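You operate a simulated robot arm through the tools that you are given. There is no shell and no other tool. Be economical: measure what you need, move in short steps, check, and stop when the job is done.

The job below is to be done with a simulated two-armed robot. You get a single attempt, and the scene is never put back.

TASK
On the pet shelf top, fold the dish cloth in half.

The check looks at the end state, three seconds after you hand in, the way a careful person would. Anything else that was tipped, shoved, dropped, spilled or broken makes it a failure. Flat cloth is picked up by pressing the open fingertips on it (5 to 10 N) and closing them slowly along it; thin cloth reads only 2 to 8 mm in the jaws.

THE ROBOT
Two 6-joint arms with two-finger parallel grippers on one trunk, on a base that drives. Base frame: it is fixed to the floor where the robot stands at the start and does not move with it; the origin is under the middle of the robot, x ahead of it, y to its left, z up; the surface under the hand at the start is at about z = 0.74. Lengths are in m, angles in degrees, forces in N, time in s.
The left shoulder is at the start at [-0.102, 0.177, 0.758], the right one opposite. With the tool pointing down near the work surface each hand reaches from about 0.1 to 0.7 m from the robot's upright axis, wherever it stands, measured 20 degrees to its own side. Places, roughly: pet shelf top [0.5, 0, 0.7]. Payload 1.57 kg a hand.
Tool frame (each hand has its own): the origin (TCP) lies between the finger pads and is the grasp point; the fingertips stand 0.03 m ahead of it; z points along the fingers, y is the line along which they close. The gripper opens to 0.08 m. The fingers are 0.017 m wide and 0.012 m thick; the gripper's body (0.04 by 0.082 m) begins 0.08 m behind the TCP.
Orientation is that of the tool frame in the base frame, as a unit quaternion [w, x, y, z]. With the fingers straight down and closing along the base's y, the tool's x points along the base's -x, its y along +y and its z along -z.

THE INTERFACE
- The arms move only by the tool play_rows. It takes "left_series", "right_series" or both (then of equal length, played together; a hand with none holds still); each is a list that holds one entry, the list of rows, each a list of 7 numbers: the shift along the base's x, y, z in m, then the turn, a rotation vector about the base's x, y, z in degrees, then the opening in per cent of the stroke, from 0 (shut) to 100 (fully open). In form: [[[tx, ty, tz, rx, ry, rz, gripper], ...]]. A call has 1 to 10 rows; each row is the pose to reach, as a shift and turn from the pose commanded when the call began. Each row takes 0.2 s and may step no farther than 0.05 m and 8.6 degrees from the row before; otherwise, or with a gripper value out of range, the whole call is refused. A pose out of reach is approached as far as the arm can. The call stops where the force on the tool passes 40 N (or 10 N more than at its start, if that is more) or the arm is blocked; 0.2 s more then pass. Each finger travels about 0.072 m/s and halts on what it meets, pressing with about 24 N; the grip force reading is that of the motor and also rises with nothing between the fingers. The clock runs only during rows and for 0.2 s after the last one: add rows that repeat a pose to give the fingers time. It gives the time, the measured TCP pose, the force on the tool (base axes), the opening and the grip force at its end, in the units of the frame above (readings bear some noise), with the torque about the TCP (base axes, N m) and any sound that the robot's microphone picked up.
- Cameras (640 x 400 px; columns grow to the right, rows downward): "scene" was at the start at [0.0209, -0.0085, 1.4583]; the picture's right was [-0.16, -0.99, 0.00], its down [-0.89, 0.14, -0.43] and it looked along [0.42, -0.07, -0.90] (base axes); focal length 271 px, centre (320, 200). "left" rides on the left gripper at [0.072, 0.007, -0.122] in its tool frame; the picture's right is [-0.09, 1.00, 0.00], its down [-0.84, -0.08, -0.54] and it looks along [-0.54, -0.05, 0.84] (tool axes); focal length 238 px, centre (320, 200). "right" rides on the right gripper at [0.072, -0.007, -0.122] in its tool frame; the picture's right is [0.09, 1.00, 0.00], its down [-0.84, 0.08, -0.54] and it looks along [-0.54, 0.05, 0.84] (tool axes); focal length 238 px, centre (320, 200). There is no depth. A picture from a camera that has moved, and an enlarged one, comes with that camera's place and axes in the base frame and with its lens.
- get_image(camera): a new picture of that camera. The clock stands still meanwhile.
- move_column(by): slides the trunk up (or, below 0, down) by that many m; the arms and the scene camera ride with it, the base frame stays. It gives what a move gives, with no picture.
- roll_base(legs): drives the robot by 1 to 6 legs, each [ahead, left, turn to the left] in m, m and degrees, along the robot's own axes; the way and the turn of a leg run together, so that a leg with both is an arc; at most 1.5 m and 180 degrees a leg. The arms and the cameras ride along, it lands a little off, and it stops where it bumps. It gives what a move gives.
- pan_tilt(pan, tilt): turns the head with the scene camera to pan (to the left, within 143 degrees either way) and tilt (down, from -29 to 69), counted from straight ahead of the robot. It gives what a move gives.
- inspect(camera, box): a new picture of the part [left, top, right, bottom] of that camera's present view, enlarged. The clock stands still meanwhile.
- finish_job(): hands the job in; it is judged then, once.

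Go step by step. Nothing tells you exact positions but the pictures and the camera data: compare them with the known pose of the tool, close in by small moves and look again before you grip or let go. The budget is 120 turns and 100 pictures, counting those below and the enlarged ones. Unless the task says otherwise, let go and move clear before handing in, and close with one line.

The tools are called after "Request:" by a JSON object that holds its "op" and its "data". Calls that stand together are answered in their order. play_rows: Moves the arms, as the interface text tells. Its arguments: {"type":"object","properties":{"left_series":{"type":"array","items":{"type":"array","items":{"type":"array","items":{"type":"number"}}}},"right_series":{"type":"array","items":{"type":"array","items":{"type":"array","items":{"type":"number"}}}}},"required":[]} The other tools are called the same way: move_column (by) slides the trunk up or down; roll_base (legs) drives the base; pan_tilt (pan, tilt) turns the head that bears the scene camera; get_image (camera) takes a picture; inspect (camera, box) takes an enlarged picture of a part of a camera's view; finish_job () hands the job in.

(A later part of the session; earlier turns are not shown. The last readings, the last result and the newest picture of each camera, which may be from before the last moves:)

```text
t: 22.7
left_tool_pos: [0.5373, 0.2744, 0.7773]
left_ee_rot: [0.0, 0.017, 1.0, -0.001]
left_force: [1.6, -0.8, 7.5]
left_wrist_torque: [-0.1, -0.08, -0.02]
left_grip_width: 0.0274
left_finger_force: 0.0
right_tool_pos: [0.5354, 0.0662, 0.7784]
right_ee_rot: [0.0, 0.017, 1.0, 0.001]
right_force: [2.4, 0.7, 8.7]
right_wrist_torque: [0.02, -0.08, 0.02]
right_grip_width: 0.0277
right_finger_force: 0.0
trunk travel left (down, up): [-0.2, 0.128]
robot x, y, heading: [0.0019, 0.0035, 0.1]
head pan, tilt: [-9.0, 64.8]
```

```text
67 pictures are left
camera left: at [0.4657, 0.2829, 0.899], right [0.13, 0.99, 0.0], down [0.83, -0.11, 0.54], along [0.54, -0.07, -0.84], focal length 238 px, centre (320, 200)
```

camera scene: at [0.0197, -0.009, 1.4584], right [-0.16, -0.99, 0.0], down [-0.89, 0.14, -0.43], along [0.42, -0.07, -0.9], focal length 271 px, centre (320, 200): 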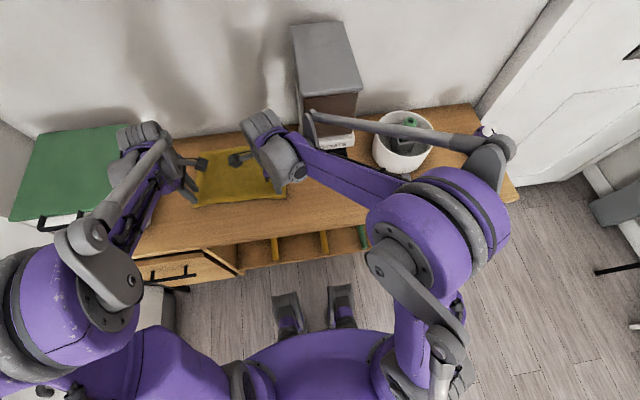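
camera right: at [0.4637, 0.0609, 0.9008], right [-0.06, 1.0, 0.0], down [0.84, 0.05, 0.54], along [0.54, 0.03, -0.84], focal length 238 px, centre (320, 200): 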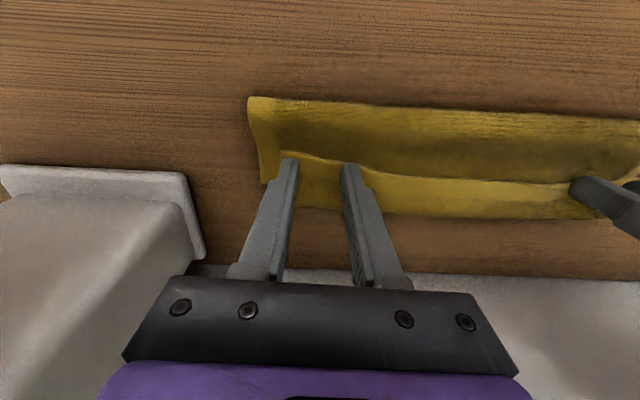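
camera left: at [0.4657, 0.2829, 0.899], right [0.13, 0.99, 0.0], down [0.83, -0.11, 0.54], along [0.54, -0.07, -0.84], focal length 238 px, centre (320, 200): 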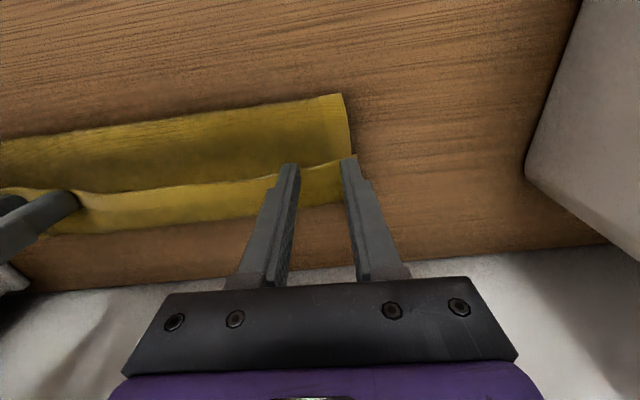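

Request:
{"op": "play_rows", "data": {"left_series": [[[0, 0, -0.0005, 0, 0, 0, 32], [0, 0, -0.0005, 0, 0, 0, 28], [0, 0, -0.0005, 0, 0, 0, 24], [0, 0, -0.0005, 0, 0, 0, 20], [0, 0, -0.0005, 0, 0, 0, 16], [0, 0, -0.0005, 0, 0, 0, 12], [0, 0, -0.0005, 0, 0, 0, 8], [0, 0, -0.0005, 0, 0, 0, 4], [0, 0, -0.0005, 0, 0, 0, 0], [0, 0, -0.0005, 0, 0, 0, 0]]], "right_series": [[[0, 0, -0.0003, 0, 0, 0, 32], [0, 0, -0.0003, 0, 0, 0, 28], [0, 0, -0.0003, 0, 0, 0, 24], [0, 0, -0.0003, 0, 0, 0, 20], [0, 0, -0.0003, 0, 0, 0, 16], [0, 0, -0.0003, 0, 0, 0, 12], [0, 0, -0.0003, 0, 0, 0, 8], [0, 0, -0.0003, 0, 0, 0, 4], [0, 0, -0.0003, 0, 0, 0, 0], [0, 0, -0.0003, 0, 0, 0, 0]]]}}

Request:
{"op": "get_image", "data": {"camera": "right"}}

Request:
{"op": "get_image", "data": {"camera": "left"}}

```text
t: 24.9
left_tool_pos: [0.5373, 0.2737, 0.7776]
left_ee_rot: [0.001, 0.018, 1.0, -0.001]
left_force: [-0.4, -16.1, 11.2]
left_wrist_torque: [-0.55, -0.04, -0.09]
left_grip_width: 0.0044
left_finger_force: 23.9
right_tool_pos: [0.5354, 0.0661, 0.7782]
right_ee_rot: [0.001, 0.017, 1.0, 0.002]
right_force: [-0.3, 17.9, 11.2]
right_wrist_torque: [0.55, -0.05, 0.11]
right_grip_width: 0.0044
right_finger_force: 24.1
trunk travel left (down, up): [-0.2, 0.128]
robot x, y, heading: [0.0027, 0.0028, -0.1]
head pan, tilt: [-9.0, 64.8]
```

```text
66 pictures are left
camera right: at [0.4631, 0.0615, 0.9006], right [-0.06, 1.0, 0.0], down [0.84, 0.05, 0.54], along [0.54, 0.04, -0.84], focal length 238 px, centre (320, 200)
```

right: 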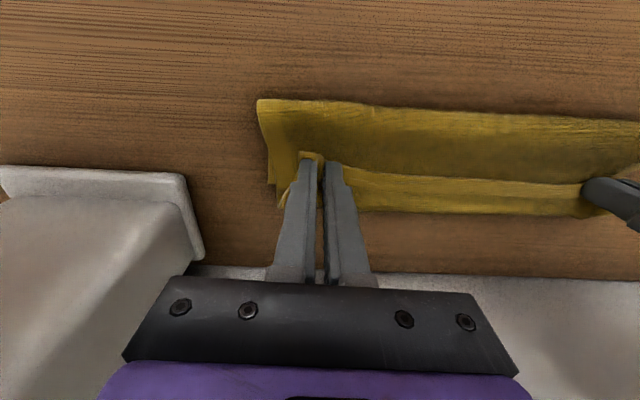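

```text
65 pictures are left
camera left: at [0.4652, 0.2821, 0.8987], right [0.13, 0.99, 0.0], down [0.83, -0.11, 0.54], along [0.54, -0.07, -0.84], focal length 238 px, centre (320, 200)
```

left: 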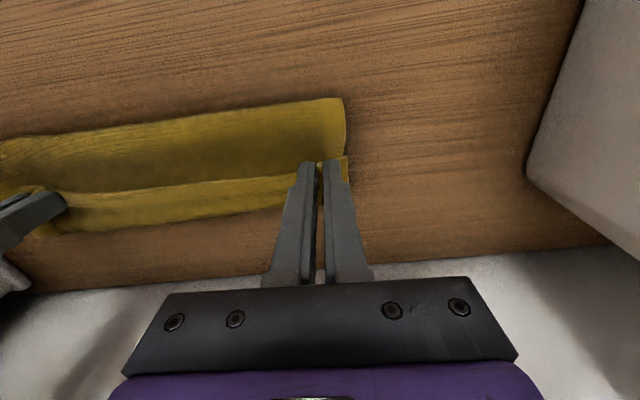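

Both jaws caught cloth at 4.4 mm. I ease the sideways tension and lift a little to check that only the top layer comes.

Request:
{"op": "play_rows", "data": {"left_series": [[[0, -0.004, 0.003, 0, 0, 0, 0], [0, -0.006, 0.012, 0, 0, 0, 0], [-0.003, -0.006, 0.025, 0, 0, 0, 0], [-0.006, -0.006, 0.035, 0, 0, 0, 0]]], "right_series": [[[0, 0.004, 0.003, 0, 0, 0, 0], [0, 0.006, 0.012, 0, 0, 0, 0], [-0.003, 0.006, 0.025, 0, 0, 0, 0], [-0.006, 0.006, 0.035, 0, 0, 0, 0]]]}}

Request:
{"op": "get_image", "data": {"camera": "right"}}

Request:
{"op": "get_image", "data": {"camera": "left"}}

Request:
{"op": "inspect", "data": {"camera": "scene", "box": [160, 110, 320, 210]}}

```text
t: 25.9
left_tool_pos: [0.5317, 0.2681, 0.8129]
left_ee_rot: [0.001, 0.017, 1.0, -0.001]
left_force: [0.6, -2.9, 0.9]
left_wrist_torque: [-0.12, -0.01, 0.01]
left_grip_width: 0.0037
left_finger_force: 24.3
right_tool_pos: [0.5303, 0.0708, 0.8119]
right_ee_rot: [0.001, 0.017, 1.0, 0.0]
right_force: [0.2, 3.2, 1.0]
right_wrist_torque: [0.08, 0.02, 0.05]
right_grip_width: 0.0037
right_finger_force: 23.6
trunk travel left (down, up): [-0.2, 0.128]
robot x, y, heading: [0.0004, 0.0, -0.1]
head pan, tilt: [-9.0, 64.8]
```

```text
64 pictures are left
camera right: at [0.4582, 0.0669, 0.9347], right [-0.06, 1.0, 0.0], down [0.84, 0.05, 0.54], along [0.54, 0.03, -0.84], focal length 238 px, centre (320, 200)
```

right: 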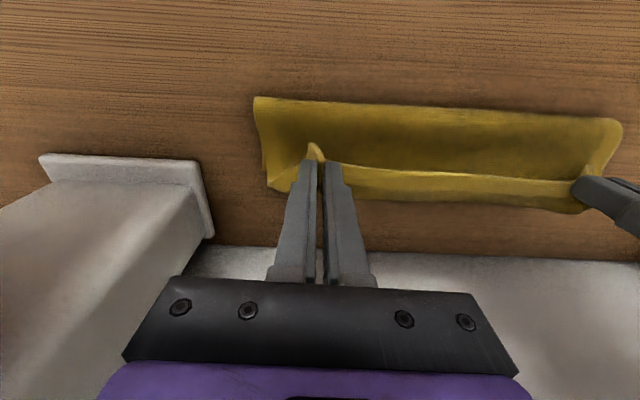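

```text
63 pictures are left
camera left: at [0.4594, 0.2774, 0.933], right [0.13, 0.99, 0.0], down [0.83, -0.11, 0.54], along [0.54, -0.07, -0.84], focal length 238 px, centre (320, 200)
```

left: 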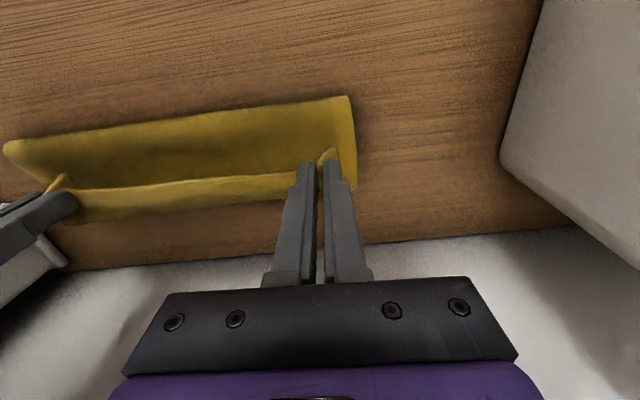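

```text
4.00 times, centred on (240, 160) of scene
camera zoom: at [0.0208, -0.0086, 1.4583], right [-0.16, -0.99, 0.0], down [-0.89, 0.14, -0.43], along [0.42, -0.07, -0.9], focal length 1083 px, centre (640, 360)
```

zoom: 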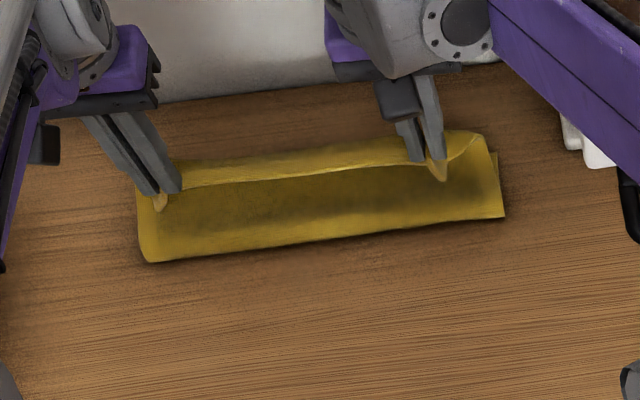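

Only the top flap rises, with the corners peeking out of the jaws. I lift more and draw back to unroll the top layer.

Request:
{"op": "play_rows", "data": {"left_series": [[[-0.005, 0, 0.015, 0, 0, 0, 0], [-0.012, 0, 0.03, 0, 0, 0, 0], [-0.02, 0.002, 0.042, 0, 0, 0, 0], [-0.03, 0.003, 0.05, 0, 0, 0, 0], [-0.04, 0.004, 0.053, 0, 0, 0, 0]]], "right_series": [[[-0.005, 0, 0.015, 0, 0, 0, 0], [-0.012, 0, 0.03, 0, 0, 0, 0], [-0.02, -0.002, 0.042, 0, 0, 0, 0], [-0.03, -0.003, 0.05, 0, 0, 0, 0], [-0.04, -0.004, 0.053, 0, 0, 0, 0]]]}}

Request:
{"op": "get_image", "data": {"camera": "right"}}

Request:
{"op": "get_image", "data": {"camera": "left"}}

Request:
{"op": "inspect", "data": {"camera": "scene", "box": [160, 110, 320, 210]}}

```text
t: 27.1
left_tool_pos: [0.4919, 0.272, 0.8631]
left_ee_rot: [0.001, 0.018, 1.0, -0.002]
left_force: [0.0, -9.8, 0.8]
left_wrist_torque: [-0.34, 0.0, -0.05]
left_grip_width: 0.0038
left_finger_force: 24.4
right_tool_pos: [0.4884, 0.0683, 0.8658]
right_ee_rot: [0.0, 0.018, 1.0, 0.002]
right_force: [0.1, 9.8, 0.3]
right_wrist_torque: [0.27, -0.03, 0.11]
right_grip_width: 0.0036
right_finger_force: 23.7
trunk travel left (down, up): [-0.2, 0.128]
robot x, y, heading: [-0.0019, -0.0024, -0.1]
head pan, tilt: [-9.0, 64.8]
```

```text
61 pictures are left
camera right: at [0.417, 0.0633, 0.9881], right [-0.06, 1.0, 0.0], down [0.84, 0.05, 0.54], along [0.54, 0.03, -0.84], focal length 238 px, centre (320, 200)
```

right: 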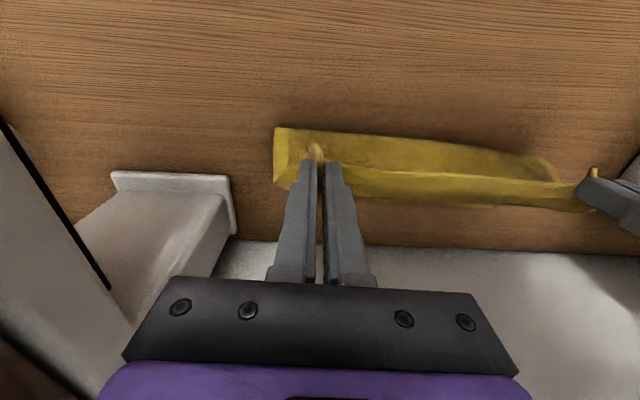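

```text
60 pictures are left
camera left: at [0.42, 0.2801, 0.9856], right [0.13, 0.99, 0.0], down [0.83, -0.11, 0.54], along [0.54, -0.07, -0.84], focal length 238 px, centre (320, 200)
```

left: 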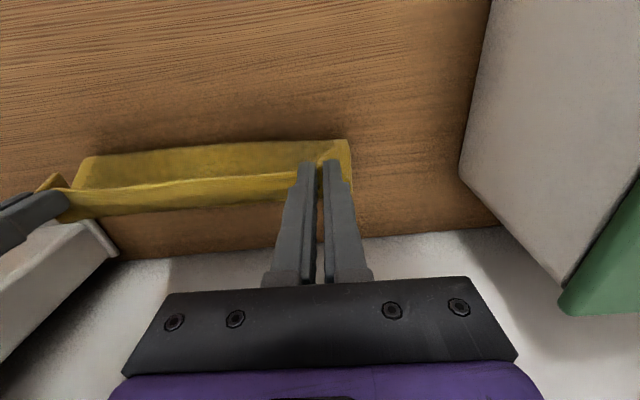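

```text
4.00 times, centred on (240, 160) of scene
camera zoom: at [0.0204, -0.0086, 1.4583], right [-0.16, -0.99, 0.0], down [-0.89, 0.14, -0.43], along [0.42, -0.07, -0.9], focal length 1083 px, centre (640, 360)
```

zoom: 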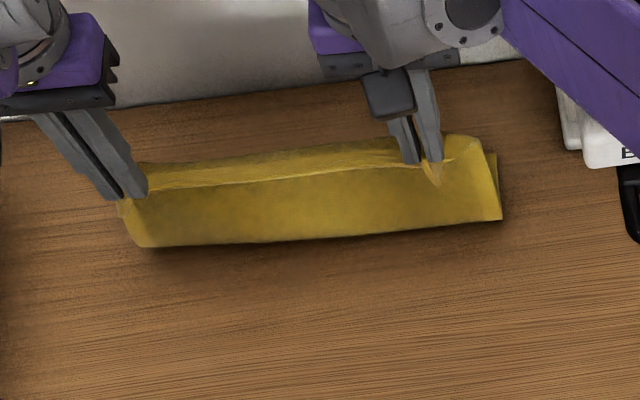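

It's hard to tell layers from here. I move further back and down a little; if only the top layer is held, the lower layer will show behind it.

Request:
{"op": "play_rows", "data": {"left_series": [[[-0.015, -0.002, 0, 0, 0, 0, 0], [-0.03, -0.003, -0.005, 0, 0, 0, 0], [-0.045, -0.004, -0.015, 0, 0, 0, 0], [-0.06, -0.004, -0.028, 0, 0, 0, 0]]], "right_series": [[[-0.015, 0.002, 0, 0, 0, 0, 0], [-0.03, 0.003, -0.005, 0, 0, 0, 0], [-0.045, 0.004, -0.015, 0, 0, 0, 0], [-0.06, 0.004, -0.028, 0, 0, 0, 0]]]}}

Request:
{"op": "get_image", "data": {"camera": "left"}}

Request:
{"op": "inspect", "data": {"camera": "scene", "box": [160, 110, 320, 210]}}

```text
t: 28.1
left_tool_pos: [0.4319, 0.2685, 0.8358]
left_ee_rot: [0.001, 0.018, 1.0, -0.001]
left_force: [-0.7, -2.3, -0.2]
left_wrist_torque: [-0.09, 0.02, -0.01]
left_grip_width: 0.0035
left_finger_force: 23.9
right_tool_pos: [0.4298, 0.0718, 0.8375]
right_ee_rot: [-0.001, 0.017, 1.0, 0.001]
right_force: [-0.6, 3.3, -0.2]
right_wrist_torque: [0.06, -0.03, 0.03]
right_grip_width: 0.0037
right_finger_force: 24.3
trunk travel left (down, up): [-0.2, 0.128]
robot x, y, heading: [0.0002, -0.0004, 0.1]
head pan, tilt: [-9.0, 64.8]
```

```text
58 pictures are left
camera left: at [0.3603, 0.2767, 0.9579], right [0.13, 0.99, 0.0], down [0.83, -0.11, 0.54], along [0.54, -0.07, -0.84], focal length 238 px, centre (320, 200)
```

left: 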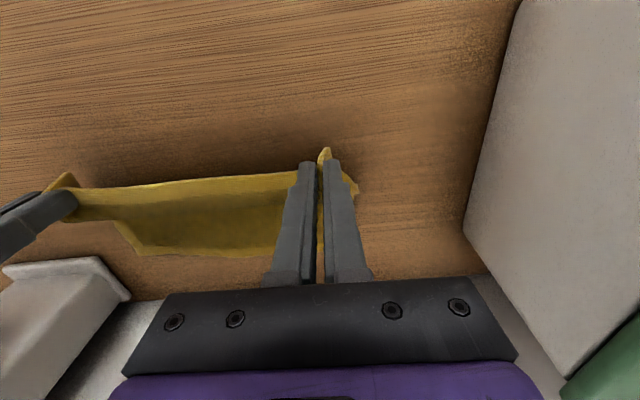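

```text
4.00 times, centred on (240, 160) of scene
camera zoom: at [0.0206, -0.0085, 1.4583], right [-0.16, -0.99, 0.0], down [-0.89, 0.14, -0.43], along [0.42, -0.07, -0.9], focal length 1083 px, centre (640, 360)
```

zoom: 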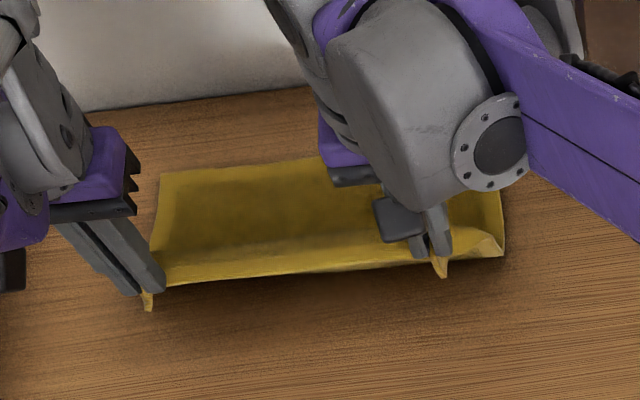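

Only the top layer is held, and the lower layer's far edge is still in place at x≈0.58. Now I arc over again with just the edge held, shifting slightly in −y to follow the cloth's axis.

Request:
{"op": "play_rows", "data": {"left_series": [[[0.012, -0.001, 0.01, 0, 0, 0, 0], [0.025, -0.002, 0.017, 0, 0, 0, 0], [0.04, -0.003, 0.02, 0, 0, 0, 0], [0.055, -0.004, 0.021, 0, 0, 0, 0], [0.07, -0.005, 0.018, 0, 0, 0, 0], [0.085, -0.006, 0.012, 0, 0, 0, 0], [0.1, -0.007, 0.002, 0, 0, 0, 0], [0.115, -0.008, -0.012, 0, 0, 0, 0], [0.127, -0.009, -0.027, 0, 0, 0, 0], [0.136, -0.009, -0.04, 0, 0, 0, 0]]], "right_series": [[[0.012, -0.001, 0.01, 0, 0, 0, 0], [0.025, -0.002, 0.017, 0, 0, 0, 0], [0.04, -0.003, 0.02, 0, 0, 0, 0], [0.055, -0.004, 0.021, 0, 0, 0, 0], [0.07, -0.006, 0.018, 0, 0, 0, 0], [0.085, -0.007, 0.012, 0, 0, 0, 0], [0.1, -0.008, 0.002, 0, 0, 0, 0], [0.115, -0.009, -0.012, 0, 0, 0, 0], [0.127, -0.01, -0.027, 0, 0, 0, 0], [0.135, -0.011, -0.04, 0, 0, 0, 0]]]}}

Request:
{"op": "get_image", "data": {"camera": "left"}}

Request:
{"op": "get_image", "data": {"camera": "right"}}

Request:
{"op": "inspect", "data": {"camera": "scene", "box": [160, 110, 320, 210]}}

```text
t: 30.3
left_tool_pos: [0.5689, 0.2594, 0.7956]
left_ee_rot: [0.0, 0.018, 1.0, -0.001]
left_force: [0.0, -4.4, 0.4]
left_wrist_torque: [-0.17, 0.01, -0.06]
left_grip_width: 0.0038
left_finger_force: 24.1
right_tool_pos: [0.5653, 0.0609, 0.7971]
right_ee_rot: [-0.001, 0.018, 1.0, 0.001]
right_force: [-0.3, 4.1, -0.3]
right_wrist_torque: [0.13, -0.02, 0.04]
right_grip_width: 0.0035
right_finger_force: 24.0
trunk travel left (down, up): [-0.2, 0.128]
robot x, y, heading: [0.0013, -0.0016, -0.2]
head pan, tilt: [-9.0, 64.8]
```

```text
56 pictures are left
camera left: at [0.497, 0.2677, 0.918], right [0.13, 0.99, 0.0], down [0.83, -0.11, 0.54], along [0.54, -0.07, -0.84], focal length 238 px, centre (320, 200)
```

left: 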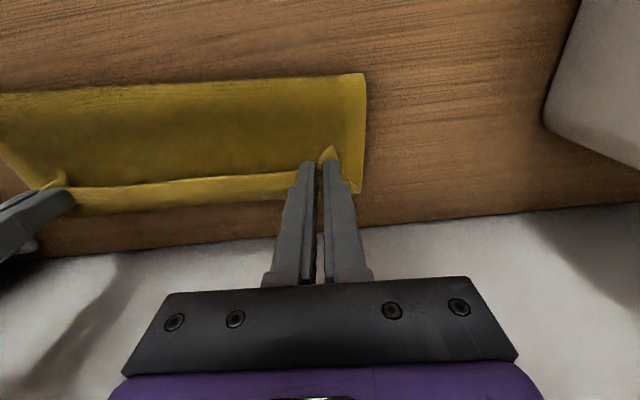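

```text
55 pictures are left
camera right: at [0.4936, 0.0558, 0.9199], right [-0.06, 1.0, 0.0], down [0.84, 0.05, 0.54], along [0.54, 0.03, -0.84], focal length 238 px, centre (320, 200)
```

right: 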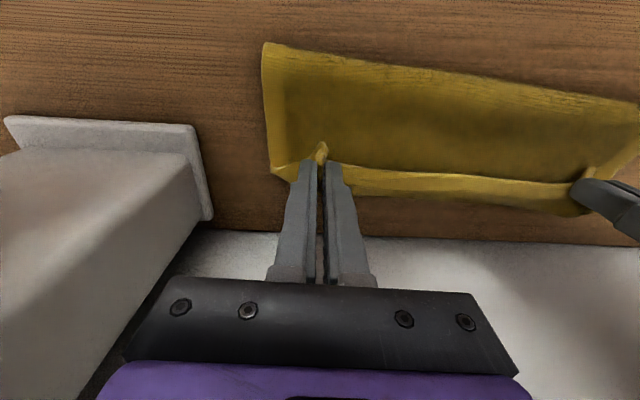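

```text
4.00 times, centred on (240, 160) of scene
camera zoom: at [0.0217, -0.0084, 1.4583], right [-0.16, -0.99, 0.0], down [-0.89, 0.14, -0.43], along [0.42, -0.07, -0.91], focal length 1083 px, centre (640, 360)
```

zoom: 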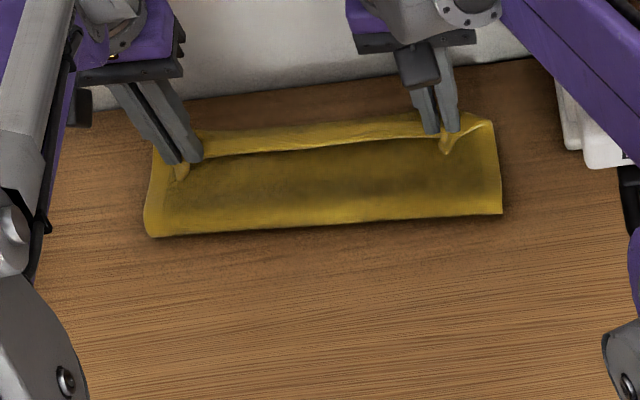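

The lower layer slid a bit: its far corners are now at (0.606, 0.289) and (0.583, 0.021), and the fold is at 0.515 left and 0.494 right. I nudge the hands forward toward the far edge, checking wall clearance.

Request:
{"op": "play_rows", "data": {"left_series": [[[0.006, 0, 0.0, 0, 0, 0, 0], [0.012, 0, -0.002, 0, 0, 0, 0], [0.016, 0, -0.004, 0, 0, 0, 0], [0.016, 0, -0.004, 0, 0, 0, 0]]], "right_series": [[[0.003, 0, 0.0, 0, 0, 0, 0], [0.005, 0, -0.002, 0, 0, 0, 0], [0.006, 0, -0.004, 0, 0, 0, 0], [0.006, 0, -0.004, 0, 0, 0, 0]]]}}

Request:
{"op": "get_image", "data": {"camera": "left"}}

Request:
{"op": "get_image", "data": {"camera": "right"}}

Request:
{"op": "inspect", "data": {"camera": "scene", "box": [80, 40, 400, 240]}}

```text
t: 31.3
left_tool_pos: [0.5839, 0.2596, 0.7923]
left_ee_rot: [0.001, 0.017, 1.0, -0.001]
left_force: [-0.6, -4.1, 0.2]
left_wrist_torque: [-0.16, 0.02, -0.03]
left_grip_width: 0.004
left_finger_force: 24.4
right_tool_pos: [0.5702, 0.0624, 0.7941]
right_ee_rot: [-0.001, 0.017, 1.0, 0.001]
right_force: [0.2, 4.4, 0.0]
right_wrist_torque: [0.08, -0.03, 0.01]
right_grip_width: 0.0037
right_finger_force: 24.0
trunk travel left (down, up): [-0.2, 0.128]
robot x, y, heading: [-0.0013, 0.0021, 0.2]
head pan, tilt: [-9.0, 64.8]
```

```text
53 pictures are left
camera left: at [0.5122, 0.2681, 0.9137], right [0.13, 0.99, 0.0], down [0.83, -0.11, 0.54], along [0.54, -0.07, -0.84], focal length 238 px, centre (320, 200)
```

left: 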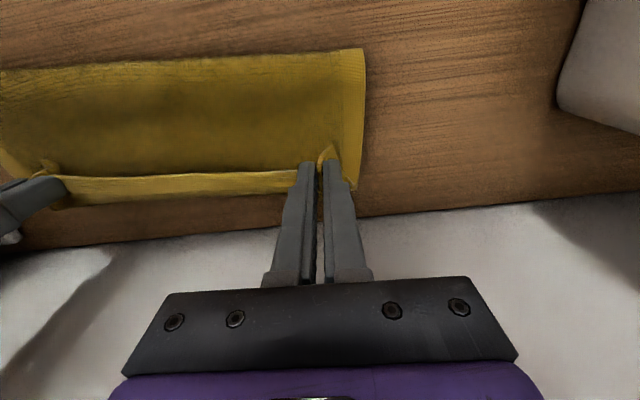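

```text
52 pictures are left
camera right: at [0.4988, 0.057, 0.9161], right [-0.06, 1.0, 0.0], down [0.84, 0.05, 0.54], along [0.54, 0.03, -0.84], focal length 238 px, centre (320, 200)
```

right: 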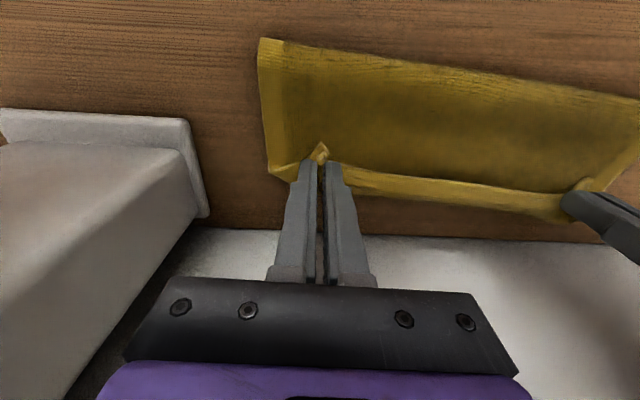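

```text
2.00 times, centred on (240, 140) of scene
camera zoom: at [0.0204, -0.0077, 1.4584], right [-0.16, -0.99, 0.0], down [-0.89, 0.14, -0.43], along [0.42, -0.07, -0.9], focal length 542 px, centre (480, 320)
```

zoom: 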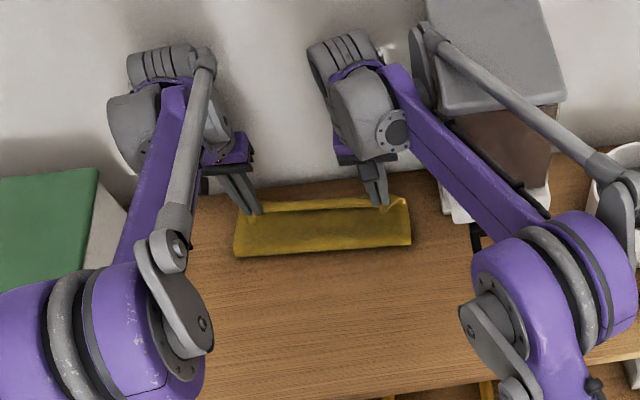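

Both layers now measure about 0.093 m deep, with the far corners at x≈0.61 left and 0.588 right. I move forward another centimetre while lowering to contact.

Request:
{"op": "play_rows", "data": {"left_series": [[[0.005, 0, -0.001, 0, 0, 0, 0], [0.01, 0, -0.004, 0, 0, 0, 0], [0.013, 0, -0.009, 0, 0, 0, 0], [0.013, 0, -0.012, 0, 0, 0, 0]]], "right_series": [[[0.004, 0, -0.001, 0, 0, 0, 0], [0.008, 0, -0.004, 0, 0, 0, 0], [0.01, 0, -0.01, 0, 0, 0, 0], [0.01, 0, -0.014, 0, 0, 0, 0]]]}}

Request:
{"op": "get_image", "data": {"camera": "left"}}

Request:
{"op": "get_image", "data": {"camera": "right"}}

```text
t: 32.3
left_tool_pos: [0.5967, 0.2608, 0.7809]
left_ee_rot: [0.001, 0.017, 1.0, -0.001]
left_force: [-0.7, -3.7, 0.0]
left_wrist_torque: [-0.15, 0.0, -0.03]
left_grip_width: 0.004
left_finger_force: 24.6
right_tool_pos: [0.5811, 0.0639, 0.7799]
right_ee_rot: [0.001, 0.016, 1.0, 0.0]
right_force: [-0.5, 3.5, 1.6]
right_wrist_torque: [0.1, -0.04, 0.04]
right_grip_width: 0.0038
right_finger_force: 23.9
trunk travel left (down, up): [-0.2, 0.128]
robot x, y, heading: [-0.0006, 0.0028, 0.1]
head pan, tilt: [-9.0, 64.8]
```

```text
50 pictures are left
camera left: at [0.524, 0.2698, 0.9022], right [0.13, 0.99, 0.0], down [0.83, -0.1, 0.54], along [0.54, -0.07, -0.84], focal length 238 px, centre (320, 200)
```

left: 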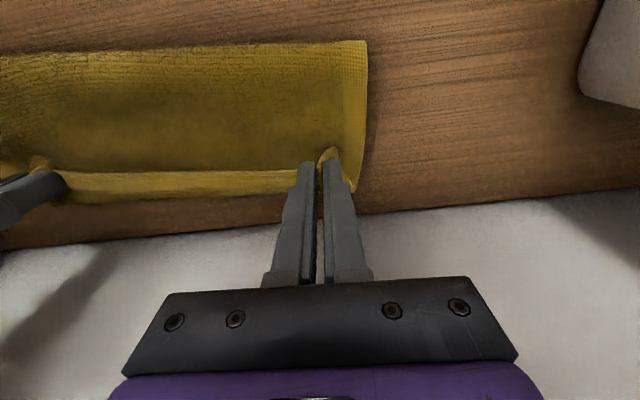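

```text
49 pictures are left
camera right: at [0.5077, 0.059, 0.9028], right [-0.06, 1.0, 0.0], down [0.84, 0.05, 0.54], along [0.54, 0.03, -0.84], focal length 238 px, centre (320, 200)
```

right: 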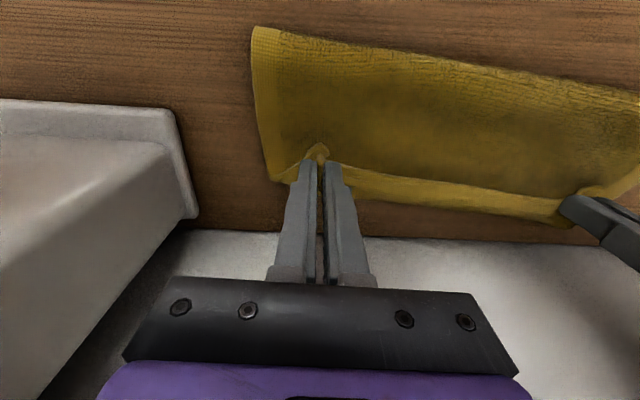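

The "far strip" moves along with the hands, so it may be the top sheet's own hem rather than the lower layer. I lift back upright to see where the lower layer's far edge really is.

Request:
{"op": "play_rows", "data": {"left_series": [[[-0.005, 0, 0.015, 0, 0, 0, 0], [-0.015, 0, 0.03, 0, 0, 0, 0], [-0.03, 0, 0.045, 0, 0, 0, 0], [-0.05, 0, 0.058, 0, 0, 0, 0], [-0.075, 0, 0.065, 0, 0, 0, 0], [-0.1, 0, 0.065, 0, 0, 0, 0]]], "right_series": [[[-0.005, 0, 0.015, 0, 0, 0, 0], [-0.015, 0, 0.03, 0, 0, 0, 0], [-0.03, 0, 0.045, 0, 0, 0, 0], [-0.05, 0, 0.058, 0, 0, 0, 0], [-0.075, 0, 0.065, 0, 0, 0, 0], [-0.1, 0, 0.065, 0, 0, 0, 0]]]}}

Request:
{"op": "get_image", "data": {"camera": "left"}}

Request:
{"op": "inspect", "data": {"camera": "scene", "box": [160, 110, 320, 210]}}

```text
t: 33.7
left_tool_pos: [0.4946, 0.2597, 0.8459]
left_ee_rot: [0.001, 0.017, 1.0, -0.001]
left_force: [-0.9, -4.1, 0.0]
left_wrist_torque: [-0.12, 0.0, -0.05]
left_grip_width: 0.0037
left_finger_force: 24.1
right_tool_pos: [0.4792, 0.0609, 0.8455]
right_ee_rot: [0.0, 0.018, 1.0, 0.001]
right_force: [0.3, 4.6, 0.2]
right_wrist_torque: [0.13, -0.01, 0.0]
right_grip_width: 0.0035
right_finger_force: 24.1
trunk travel left (down, up): [-0.2, 0.128]
robot x, y, heading: [-0.0034, -0.0, -0.1]
head pan, tilt: [-9.0, 64.8]
```

```text
48 pictures are left
camera left: at [0.4239, 0.2674, 0.9667], right [0.13, 0.99, 0.0], down [0.83, -0.11, 0.54], along [0.54, -0.07, -0.84], focal length 238 px, centre (320, 200)
```

left: 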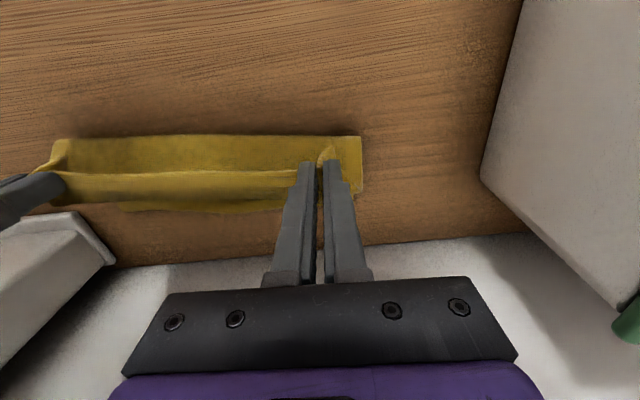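

```text
4.00 times, centred on (240, 160) of scene
camera zoom: at [0.0197, -0.0086, 1.4584], right [-0.16, -0.99, 0.0], down [-0.89, 0.14, -0.43], along [0.42, -0.07, -0.9], focal length 1083 px, centre (640, 360)
```

zoom: 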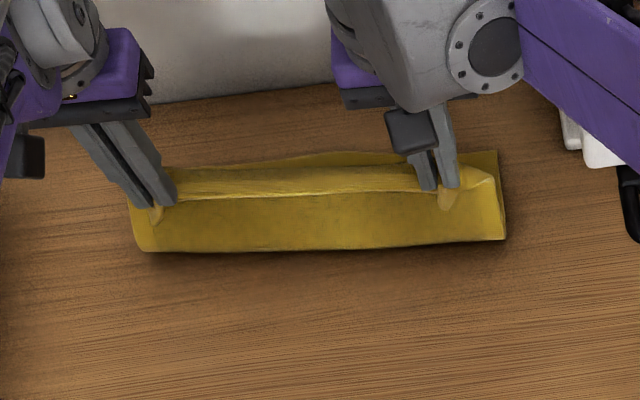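

Now it's clear: the lower layer's far edge is still at about x≈0.575 left and 0.56 right, so I had overshot. I draw back low to lay the lower layer out again, then arc over lower.

Request:
{"op": "play_rows", "data": {"left_series": [[[-0.015, 0, -0.003, 0, 0, 0, 0], [-0.03, 0, -0.01, 0, 0, 0, 0], [-0.045, 0, -0.02, 0, 0, 0, 0], [-0.058, 0, -0.032, 0, 0, 0, 0], [-0.065, 0, -0.038, 0, 0, 0, 0], [-0.065, 0, -0.038, 0, 0, 0, 0]]], "right_series": [[[-0.015, 0, -0.003, 0, 0, 0, 0], [-0.03, 0, -0.01, 0, 0, 0, 0], [-0.045, 0, -0.02, 0, 0, 0, 0], [-0.058, 0, -0.032, 0, 0, 0, 0], [-0.065, 0, -0.038, 0, 0, 0, 0], [-0.065, 0, -0.038, 0, 0, 0, 0]]]}}

Request:
{"op": "get_image", "data": {"camera": "left"}}

Request:
{"op": "inspect", "data": {"camera": "scene", "box": [160, 110, 320, 210]}}

```text
t: 35.1
left_tool_pos: [0.4314, 0.2587, 0.8059]
left_ee_rot: [0.0, 0.018, 1.0, 0.0]
left_force: [-0.3, -4.5, 0.3]
left_wrist_torque: [-0.11, 0.01, -0.02]
left_grip_width: 0.0039
left_finger_force: 23.4
right_tool_pos: [0.4174, 0.0608, 0.8071]
right_ee_rot: [0.0, 0.018, 1.0, 0.0]
right_force: [0.9, 4.8, 0.5]
right_wrist_torque: [0.15, -0.01, 0.02]
right_grip_width: 0.0034
right_finger_force: 24.3
trunk travel left (down, up): [-0.2, 0.128]
robot x, y, heading: [0.0009, -0.0004, -0.0]
head pan, tilt: [-9.0, 64.8]
```

```text
46 pictures are left
camera left: at [0.3604, 0.2679, 0.9288], right [0.13, 0.99, 0.0], down [0.83, -0.11, 0.54], along [0.54, -0.07, -0.84], focal length 238 px, centre (320, 200)
```

left: 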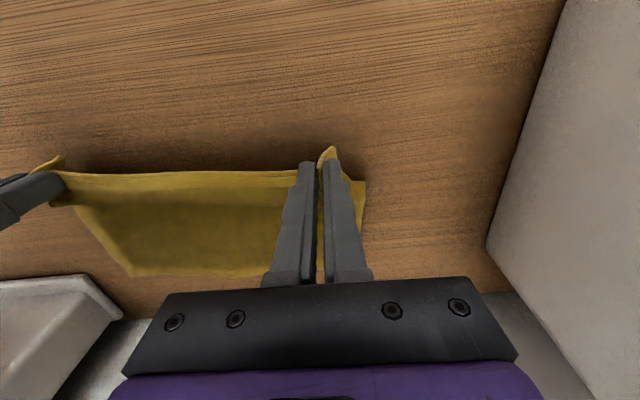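

```text
4.00 times, centred on (240, 160) of scene
camera zoom: at [0.0211, -0.0085, 1.4583], right [-0.16, -0.99, 0.0], down [-0.89, 0.14, -0.43], along [0.42, -0.07, -0.9], focal length 1083 px, centre (640, 360)
```

zoom: 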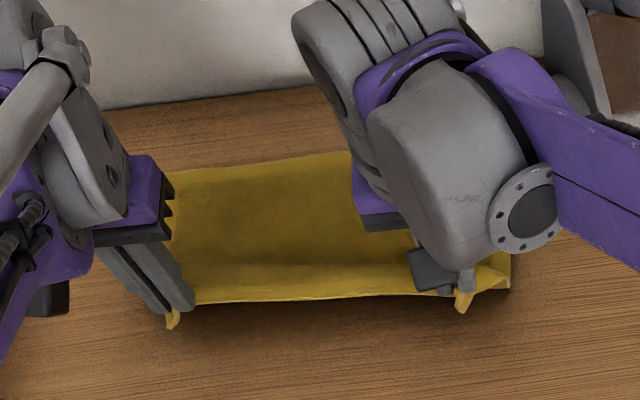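

The far edge reads 0.583 on the left and 0.557 on the right, and the cloth is turned about 5°. Now a lower arc, with the hands' end points matched to that edge.

Request:
{"op": "play_rows", "data": {"left_series": [[[0.015, -0.001, 0.012, 0, 0, 0, 0], [0.03, -0.002, 0.022, 0, 0, 0, 0], [0.045, -0.003, 0.028, 0, 0, 0, 0], [0.06, -0.004, 0.03, 0, 0, 0, 0], [0.075, -0.005, 0.029, 0, 0, 0, 0], [0.09, -0.006, 0.024, 0, 0, 0, 0], [0.105, -0.006, 0.015, 0, 0, 0, 0], [0.118, -0.007, 0.003, 0, 0, 0, 0], [0.129, -0.007, -0.008, 0, 0, 0, 0], [0.1376, -0.007, -0.018, 0, 0, 0, 0]]], "right_series": [[[0.014, -0.001, 0.012, 0, 0, 0, 0], [0.028, -0.002, 0.022, 0, 0, 0, 0], [0.043, -0.003, 0.028, 0, 0, 0, 0], [0.058, -0.004, 0.03, 0, 0, 0, 0], [0.073, -0.005, 0.029, 0, 0, 0, 0], [0.088, -0.006, 0.024, 0, 0, 0, 0], [0.102, -0.006, 0.015, 0, 0, 0, 0], [0.115, -0.007, 0.003, 0, 0, 0, 0], [0.125, -0.007, -0.008, 0, 0, 0, 0], [0.1326, -0.007, -0.018, 0, 0, 0, 0]]]}}

Request:
{"op": "get_image", "data": {"camera": "left"}}

Request:
{"op": "get_image", "data": {"camera": "right"}}

Request:
{"op": "inspect", "data": {"camera": "scene", "box": [160, 110, 320, 210]}}

```text
t: 37.3
left_tool_pos: [0.5695, 0.252, 0.788]
left_ee_rot: [0.0, 0.018, 1.0, -0.001]
left_force: [-0.2, -5.0, -0.1]
left_wrist_torque: [-0.14, 0.02, -0.03]
left_grip_width: 0.0038
left_finger_force: 24.2
right_tool_pos: [0.5498, 0.0522, 0.7883]
right_ee_rot: [-0.001, 0.017, 1.0, 0.001]
right_force: [-0.1, 4.9, 0.5]
right_wrist_torque: [0.13, 0.0, -0.01]
right_grip_width: 0.0037
right_finger_force: 24.3
trunk travel left (down, up): [-0.2, 0.128]
robot x, y, heading: [0.0012, 0.0001, -0.2]
head pan, tilt: [-9.0, 64.8]
```

```text
44 pictures are left
camera left: at [0.4981, 0.2606, 0.9108], right [0.13, 0.99, 0.0], down [0.83, -0.11, 0.54], along [0.54, -0.07, -0.84], focal length 238 px, centre (320, 200)
```

left: 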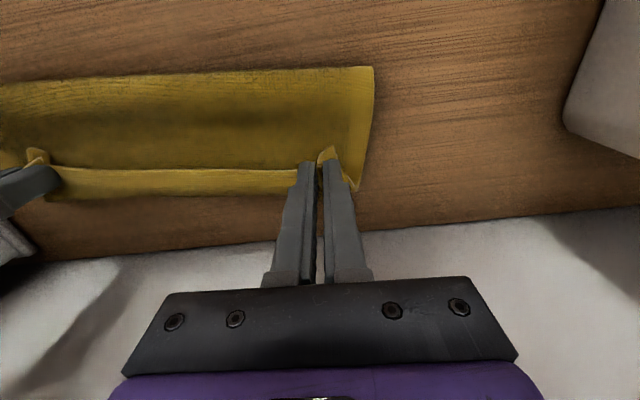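

```text
43 pictures are left
camera right: at [0.4774, 0.0493, 0.9112], right [-0.06, 1.0, 0.0], down [0.84, 0.05, 0.54], along [0.54, 0.03, -0.84], focal length 238 px, centre (320, 200)
```

right: 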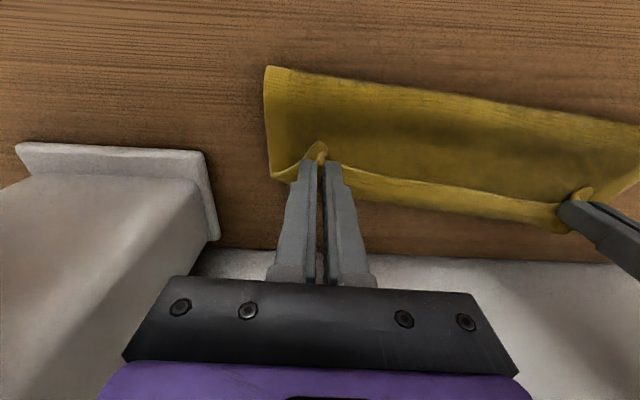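

```text
4.00 times, centred on (240, 160) of scene
camera zoom: at [0.0215, -0.0084, 1.4583], right [-0.16, -0.99, 0.0], down [-0.89, 0.14, -0.43], along [0.42, -0.07, -0.91], focal length 1083 px, centre (640, 360)
```

zoom: 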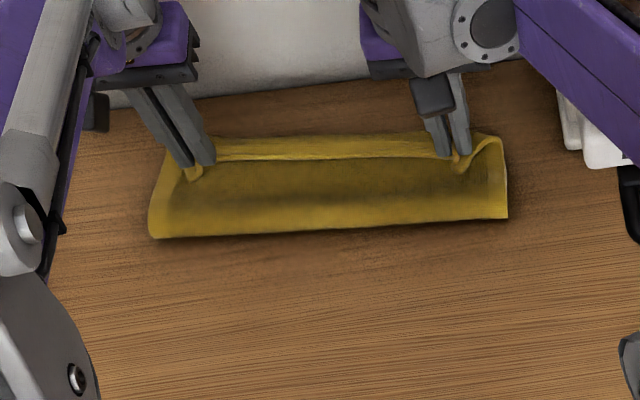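

The crease lies slightly beyond the lower far edge and the front still bulges. I shift back about 1 cm while lowering, then release.

Request:
{"op": "play_rows", "data": {"left_series": [[[-0.005, 0, -0.003, 0, 0, 0, 0], [-0.01, 0, -0.006, 0, 0, 0, 0], [-0.013, 0.002, -0.007, 0, 0, 0, 0], [-0.013, 0.004, -0.007, 0, 0, 0, 6], [-0.013, 0.004, -0.006, 0, 0, 0, 14], [-0.013, 0.004, -0.005, 0, 0, 0, 22], [-0.013, 0.004, -0.003, 0, 0, 0, 30], [-0.013, 0.004, 0.01, 0, 0, 0, 30], [-0.013, 0.004, 0.03, 0, 0, 0, 30], [-0.013, 0.004, 0.06, 0, 0, 0, 30]]], "right_series": [[[-0.003, 0, -0.003, 0, 0, 0, 0], [-0.006, 0, -0.006, 0, 0, 0, 0], [-0.008, -0.002, -0.008, 0, 0, 0, 0], [-0.008, -0.004, -0.008, 0, 0, 0, 6], [-0.008, -0.004, -0.006, 0, 0, 0, 14], [-0.008, -0.004, -0.005, 0, 0, 0, 22], [-0.008, -0.004, -0.003, 0, 0, 0, 30], [-0.008, -0.004, 0.01, 0, 0, 0, 30], [-0.008, -0.004, 0.03, 0, 0, 0, 30], [-0.008, -0.004, 0.06, 0, 0, 0, 30]]]}}

Request:
{"op": "get_image", "data": {"camera": "left"}}

Request:
{"op": "get_image", "data": {"camera": "right"}}

Request:
{"op": "inspect", "data": {"camera": "scene", "box": [160, 110, 320, 210]}}

```text
t: 39.5
left_tool_pos: [0.5565, 0.2566, 0.85]
left_ee_rot: [0.001, 0.018, 1.0, -0.001]
left_force: [-1.1, -0.6, 0.4]
left_wrist_torque: [0.02, -0.01, 0.0]
left_grip_width: 0.0238
left_finger_force: 0.0
right_tool_pos: [0.5409, 0.0493, 0.8489]
right_ee_rot: [0.0, 0.018, 1.0, 0.001]
right_force: [0.1, -0.3, 0.0]
right_wrist_torque: [0.04, 0.02, 0.02]
right_grip_width: 0.024
right_finger_force: 0.1
trunk travel left (down, up): [-0.2, 0.128]
robot x, y, heading: [-0.0, 0.0005, -0.1]
head pan, tilt: [-9.0, 64.8]
```

```text
41 pictures are left
camera left: at [0.4847, 0.2649, 0.9717], right [0.13, 0.99, 0.0], down [0.83, -0.11, 0.54], along [0.54, -0.07, -0.84], focal length 238 px, centre (320, 200)
```

left: 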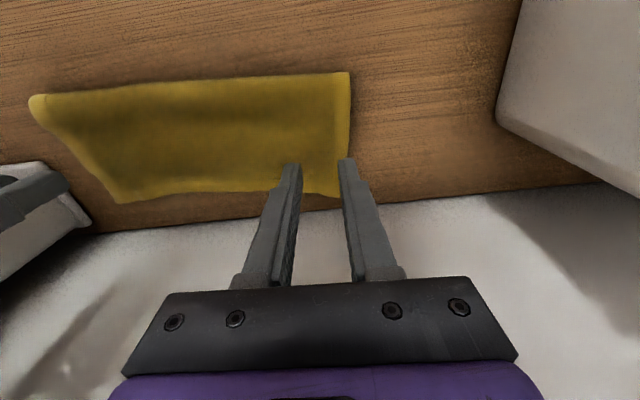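

```text
40 pictures are left
camera right: at [0.4684, 0.0449, 0.9706], right [-0.06, 1.0, 0.0], down [0.84, 0.05, 0.54], along [0.54, 0.03, -0.84], focal length 238 px, centre (320, 200)
```

right: 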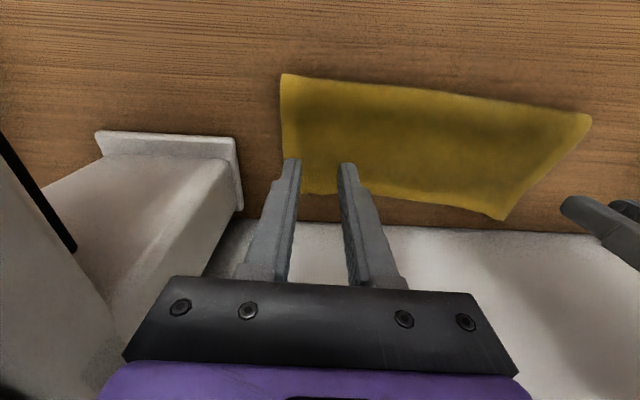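

```text
4.00 times, centred on (240, 160) of scene
camera zoom: at [0.0206, -0.0083, 1.4584], right [-0.16, -0.99, 0.0], down [-0.89, 0.14, -0.43], along [0.42, -0.07, -0.9], focal length 1083 px, centre (640, 360)
```

zoom: 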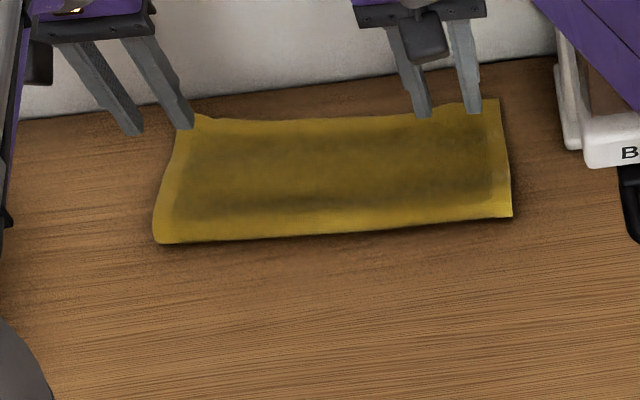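

Very good: the hem flipped out and the top lies flat. However, it overshoots: its far edge is at x≈0.63 left and 0.61 right, while the lower far edge is at about 0.58 left and 0.56 right. I'll pinch the overhanging single layer near the corners and shift the fold back.

Request:
{"op": "play_rows", "data": {"left_series": [[[0.016, -0.004, 0, 0, 0, 0, 30], [0.032, -0.008, -0.005, 0, 0, 0, 30], [0.048, -0.013, -0.03, 0, 0, 0, 30], [0.048, -0.013, -0.055, 0, 0, 0, 30], [0.048, -0.013, -0.068, 0, 0, 0, 30], [0.048, -0.013, -0.072, 0, 0, 0, 30], [0.048, -0.013, -0.072, 0, 0, 0, 30]]], "right_series": [[[0.016, 0.002, 0, 0, 0, 0, 30], [0.032, 0.004, -0.005, 0, 0, 0, 30], [0.049, 0.006, -0.03, 0, 0, 0, 30], [0.049, 0.006, -0.055, 0, 0, 0, 30], [0.049, 0.006, -0.067, 0, 0, 0, 30], [0.049, 0.006, -0.071, 0, 0, 0, 30], [0.049, 0.006, -0.071, 0, 0, 0, 30]]]}}

Request:
{"op": "get_image", "data": {"camera": "left"}}

Request:
{"op": "get_image", "data": {"camera": "right"}}

```text
t: 41.1
left_tool_pos: [0.6023, 0.247, 0.7786]
left_ee_rot: [0.002, 0.017, 1.0, -0.003]
left_force: [0.1, 0.7, 0.2]
left_wrist_torque: [0.02, 0.01, -0.03]
left_grip_width: 0.0241
left_finger_force: 0.1
right_tool_pos: [0.5868, 0.0621, 0.78]
right_ee_rot: [0.002, 0.014, 1.0, -0.001]
right_force: [0.0, 0.3, -0.5]
right_wrist_torque: [-0.01, 0.01, -0.02]
right_grip_width: 0.024
right_finger_force: 0.1
trunk travel left (down, up): [-0.2, 0.128]
robot x, y, heading: [0.0004, -0.0008, 0.1]
head pan, tilt: [-9.0, 64.8]
```

```text
38 pictures are left
camera left: at [0.5304, 0.2568, 0.8994], right [0.13, 0.99, -0.01], down [0.83, -0.1, 0.55], along [0.54, -0.07, -0.84], focal length 238 px, centre (320, 200)
```

left: 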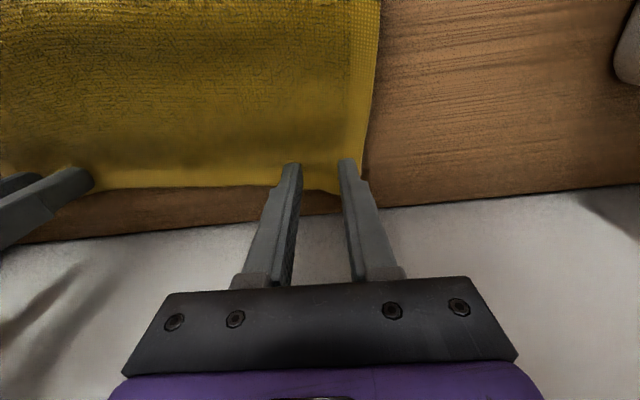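

```text
37 pictures are left
camera right: at [0.5137, 0.0588, 0.9017], right [-0.06, 1.0, 0.0], down [0.84, 0.05, 0.54], along [0.54, 0.03, -0.84], focal length 238 px, centre (320, 200)
```

right: 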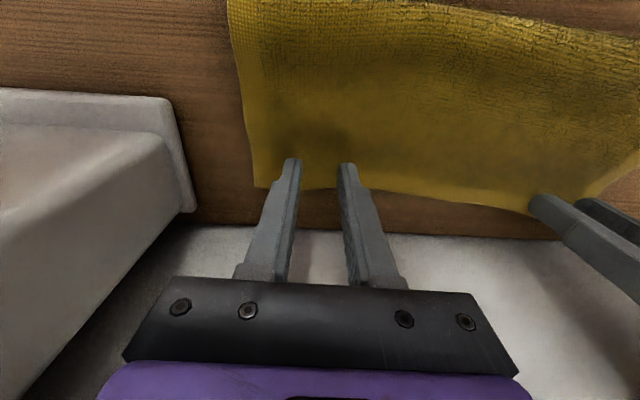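

Request:
{"op": "play_rows", "data": {"left_series": [[[0, 0, -0.002, 0, 0, 0, 30], [0, 0, -0.004, 0, 0, 0, 30], [0, 0, -0.005, 0, 0, 0, 30], [0, 0, -0.005, 0, 0, 0, 30]]], "right_series": [[[0, -0.005, -0.002, 0, 0, 0, 30], [0, -0.005, -0.004, 0, 0, 0, 30], [0, -0.005, -0.006, 0, 0, 0, 30], [0, -0.005, -0.006, 0, 0, 0, 30]]]}}

```text
t: 42.1
left_tool_pos: [0.6024, 0.2492, 0.7742]
left_ee_rot: [0.002, 0.017, 1.0, -0.004]
left_force: [1.6, 1.3, 7.4]
left_wrist_torque: [0.08, -0.04, 0.01]
left_grip_width: 0.0242
left_finger_force: 0.1
right_tool_pos: [0.5862, 0.0625, 0.7742]
right_ee_rot: [0.001, 0.014, 1.0, -0.002]
right_force: [1.4, -0.2, 4.4]
right_wrist_torque: [0.01, -0.03, -0.01]
right_grip_width: 0.0239
right_finger_force: 0.0
trunk travel left (down, up): [-0.2, 0.128]
robot x, y, heading: [0.003, 0.0007, -0.0]
head pan, tilt: [-9.0, 64.8]
```

Pressing about right; now close slowly.

Request:
{"op": "play_rows", "data": {"left_series": [[[0, 0, -0.0003, 0, 0, 0, 28], [0, 0, -0.0003, 0, 0, 0, 25], [0, 0, -0.0003, 0, 0, 0, 21], [0, 0, -0.0003, 0, 0, 0, 17], [0, 0, -0.0003, 0, 0, 0, 13], [0, 0, -0.0003, 0, 0, 0, 9], [0, 0, -0.0003, 0, 0, 0, 5], [0, 0, -0.0003, 0, 0, 0, 0], [0, 0, -0.0003, 0, 0, 0, 0], [0, 0, -0.0003, 0, 0, 0, 0]]], "right_series": [[[0, 0, -0.001, 0, 0, 0, 28], [0, 0, -0.001, 0, 0, 0, 25], [0, 0, -0.001, 0, 0, 0, 21], [0, 0, -0.001, 0, 0, 0, 17], [0, 0, -0.001, 0, 0, 0, 13], [0, 0, -0.001, 0, 0, 0, 9], [0, 0, -0.001, 0, 0, 0, 5], [0, 0, -0.001, 0, 0, 0, 0], [0, 0, -0.001, 0, 0, 0, 0], [0, 0, -0.001, 0, 0, 0, 0]]]}}

Request:
{"op": "get_image", "data": {"camera": "left"}}

Request:
{"op": "get_image", "data": {"camera": "right"}}

```text
t: 44.3
left_tool_pos: [0.6008, 0.2464, 0.7722]
left_ee_rot: [0.003, 0.018, 1.0, -0.004]
left_force: [-1.6, -19.2, 9.1]
left_wrist_torque: [-0.57, 0.07, -0.03]
left_grip_width: 0.0043
left_finger_force: 24.3
right_tool_pos: [0.5834, 0.0632, 0.7715]
right_ee_rot: [0.001, 0.013, 1.0, 0.0]
right_force: [3.3, 18.5, 18.4]
right_wrist_torque: [0.56, -0.13, -0.03]
right_grip_width: 0.0041
right_finger_force: 24.5
trunk travel left (down, up): [-0.2, 0.128]
robot x, y, heading: [0.0003, 0.0007, 0.2]
head pan, tilt: [-9.0, 64.8]
```

```text
36 pictures are left
camera left: at [0.5298, 0.2562, 0.8941], right [0.13, 0.99, -0.01], down [0.83, -0.1, 0.55], along [0.54, -0.08, -0.84], focal length 238 px, centre (320, 200)
```

left: 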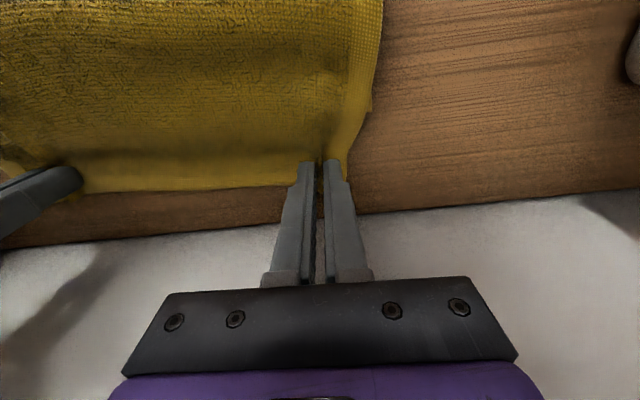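

```text
35 pictures are left
camera right: at [0.5121, 0.0577, 0.8949], right [-0.07, 1.0, 0.0], down [0.84, 0.06, 0.55], along [0.54, 0.04, -0.84], focal length 238 px, centre (320, 200)
```

right: 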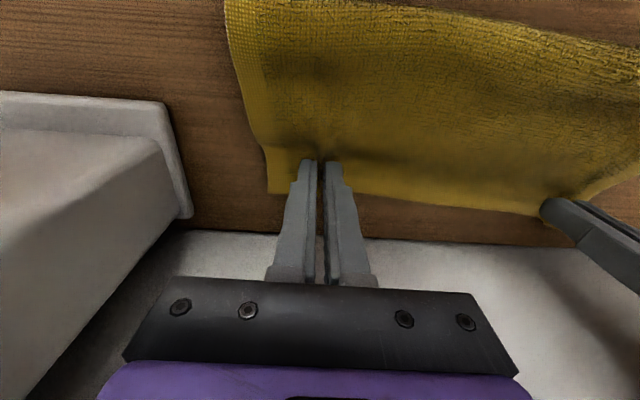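

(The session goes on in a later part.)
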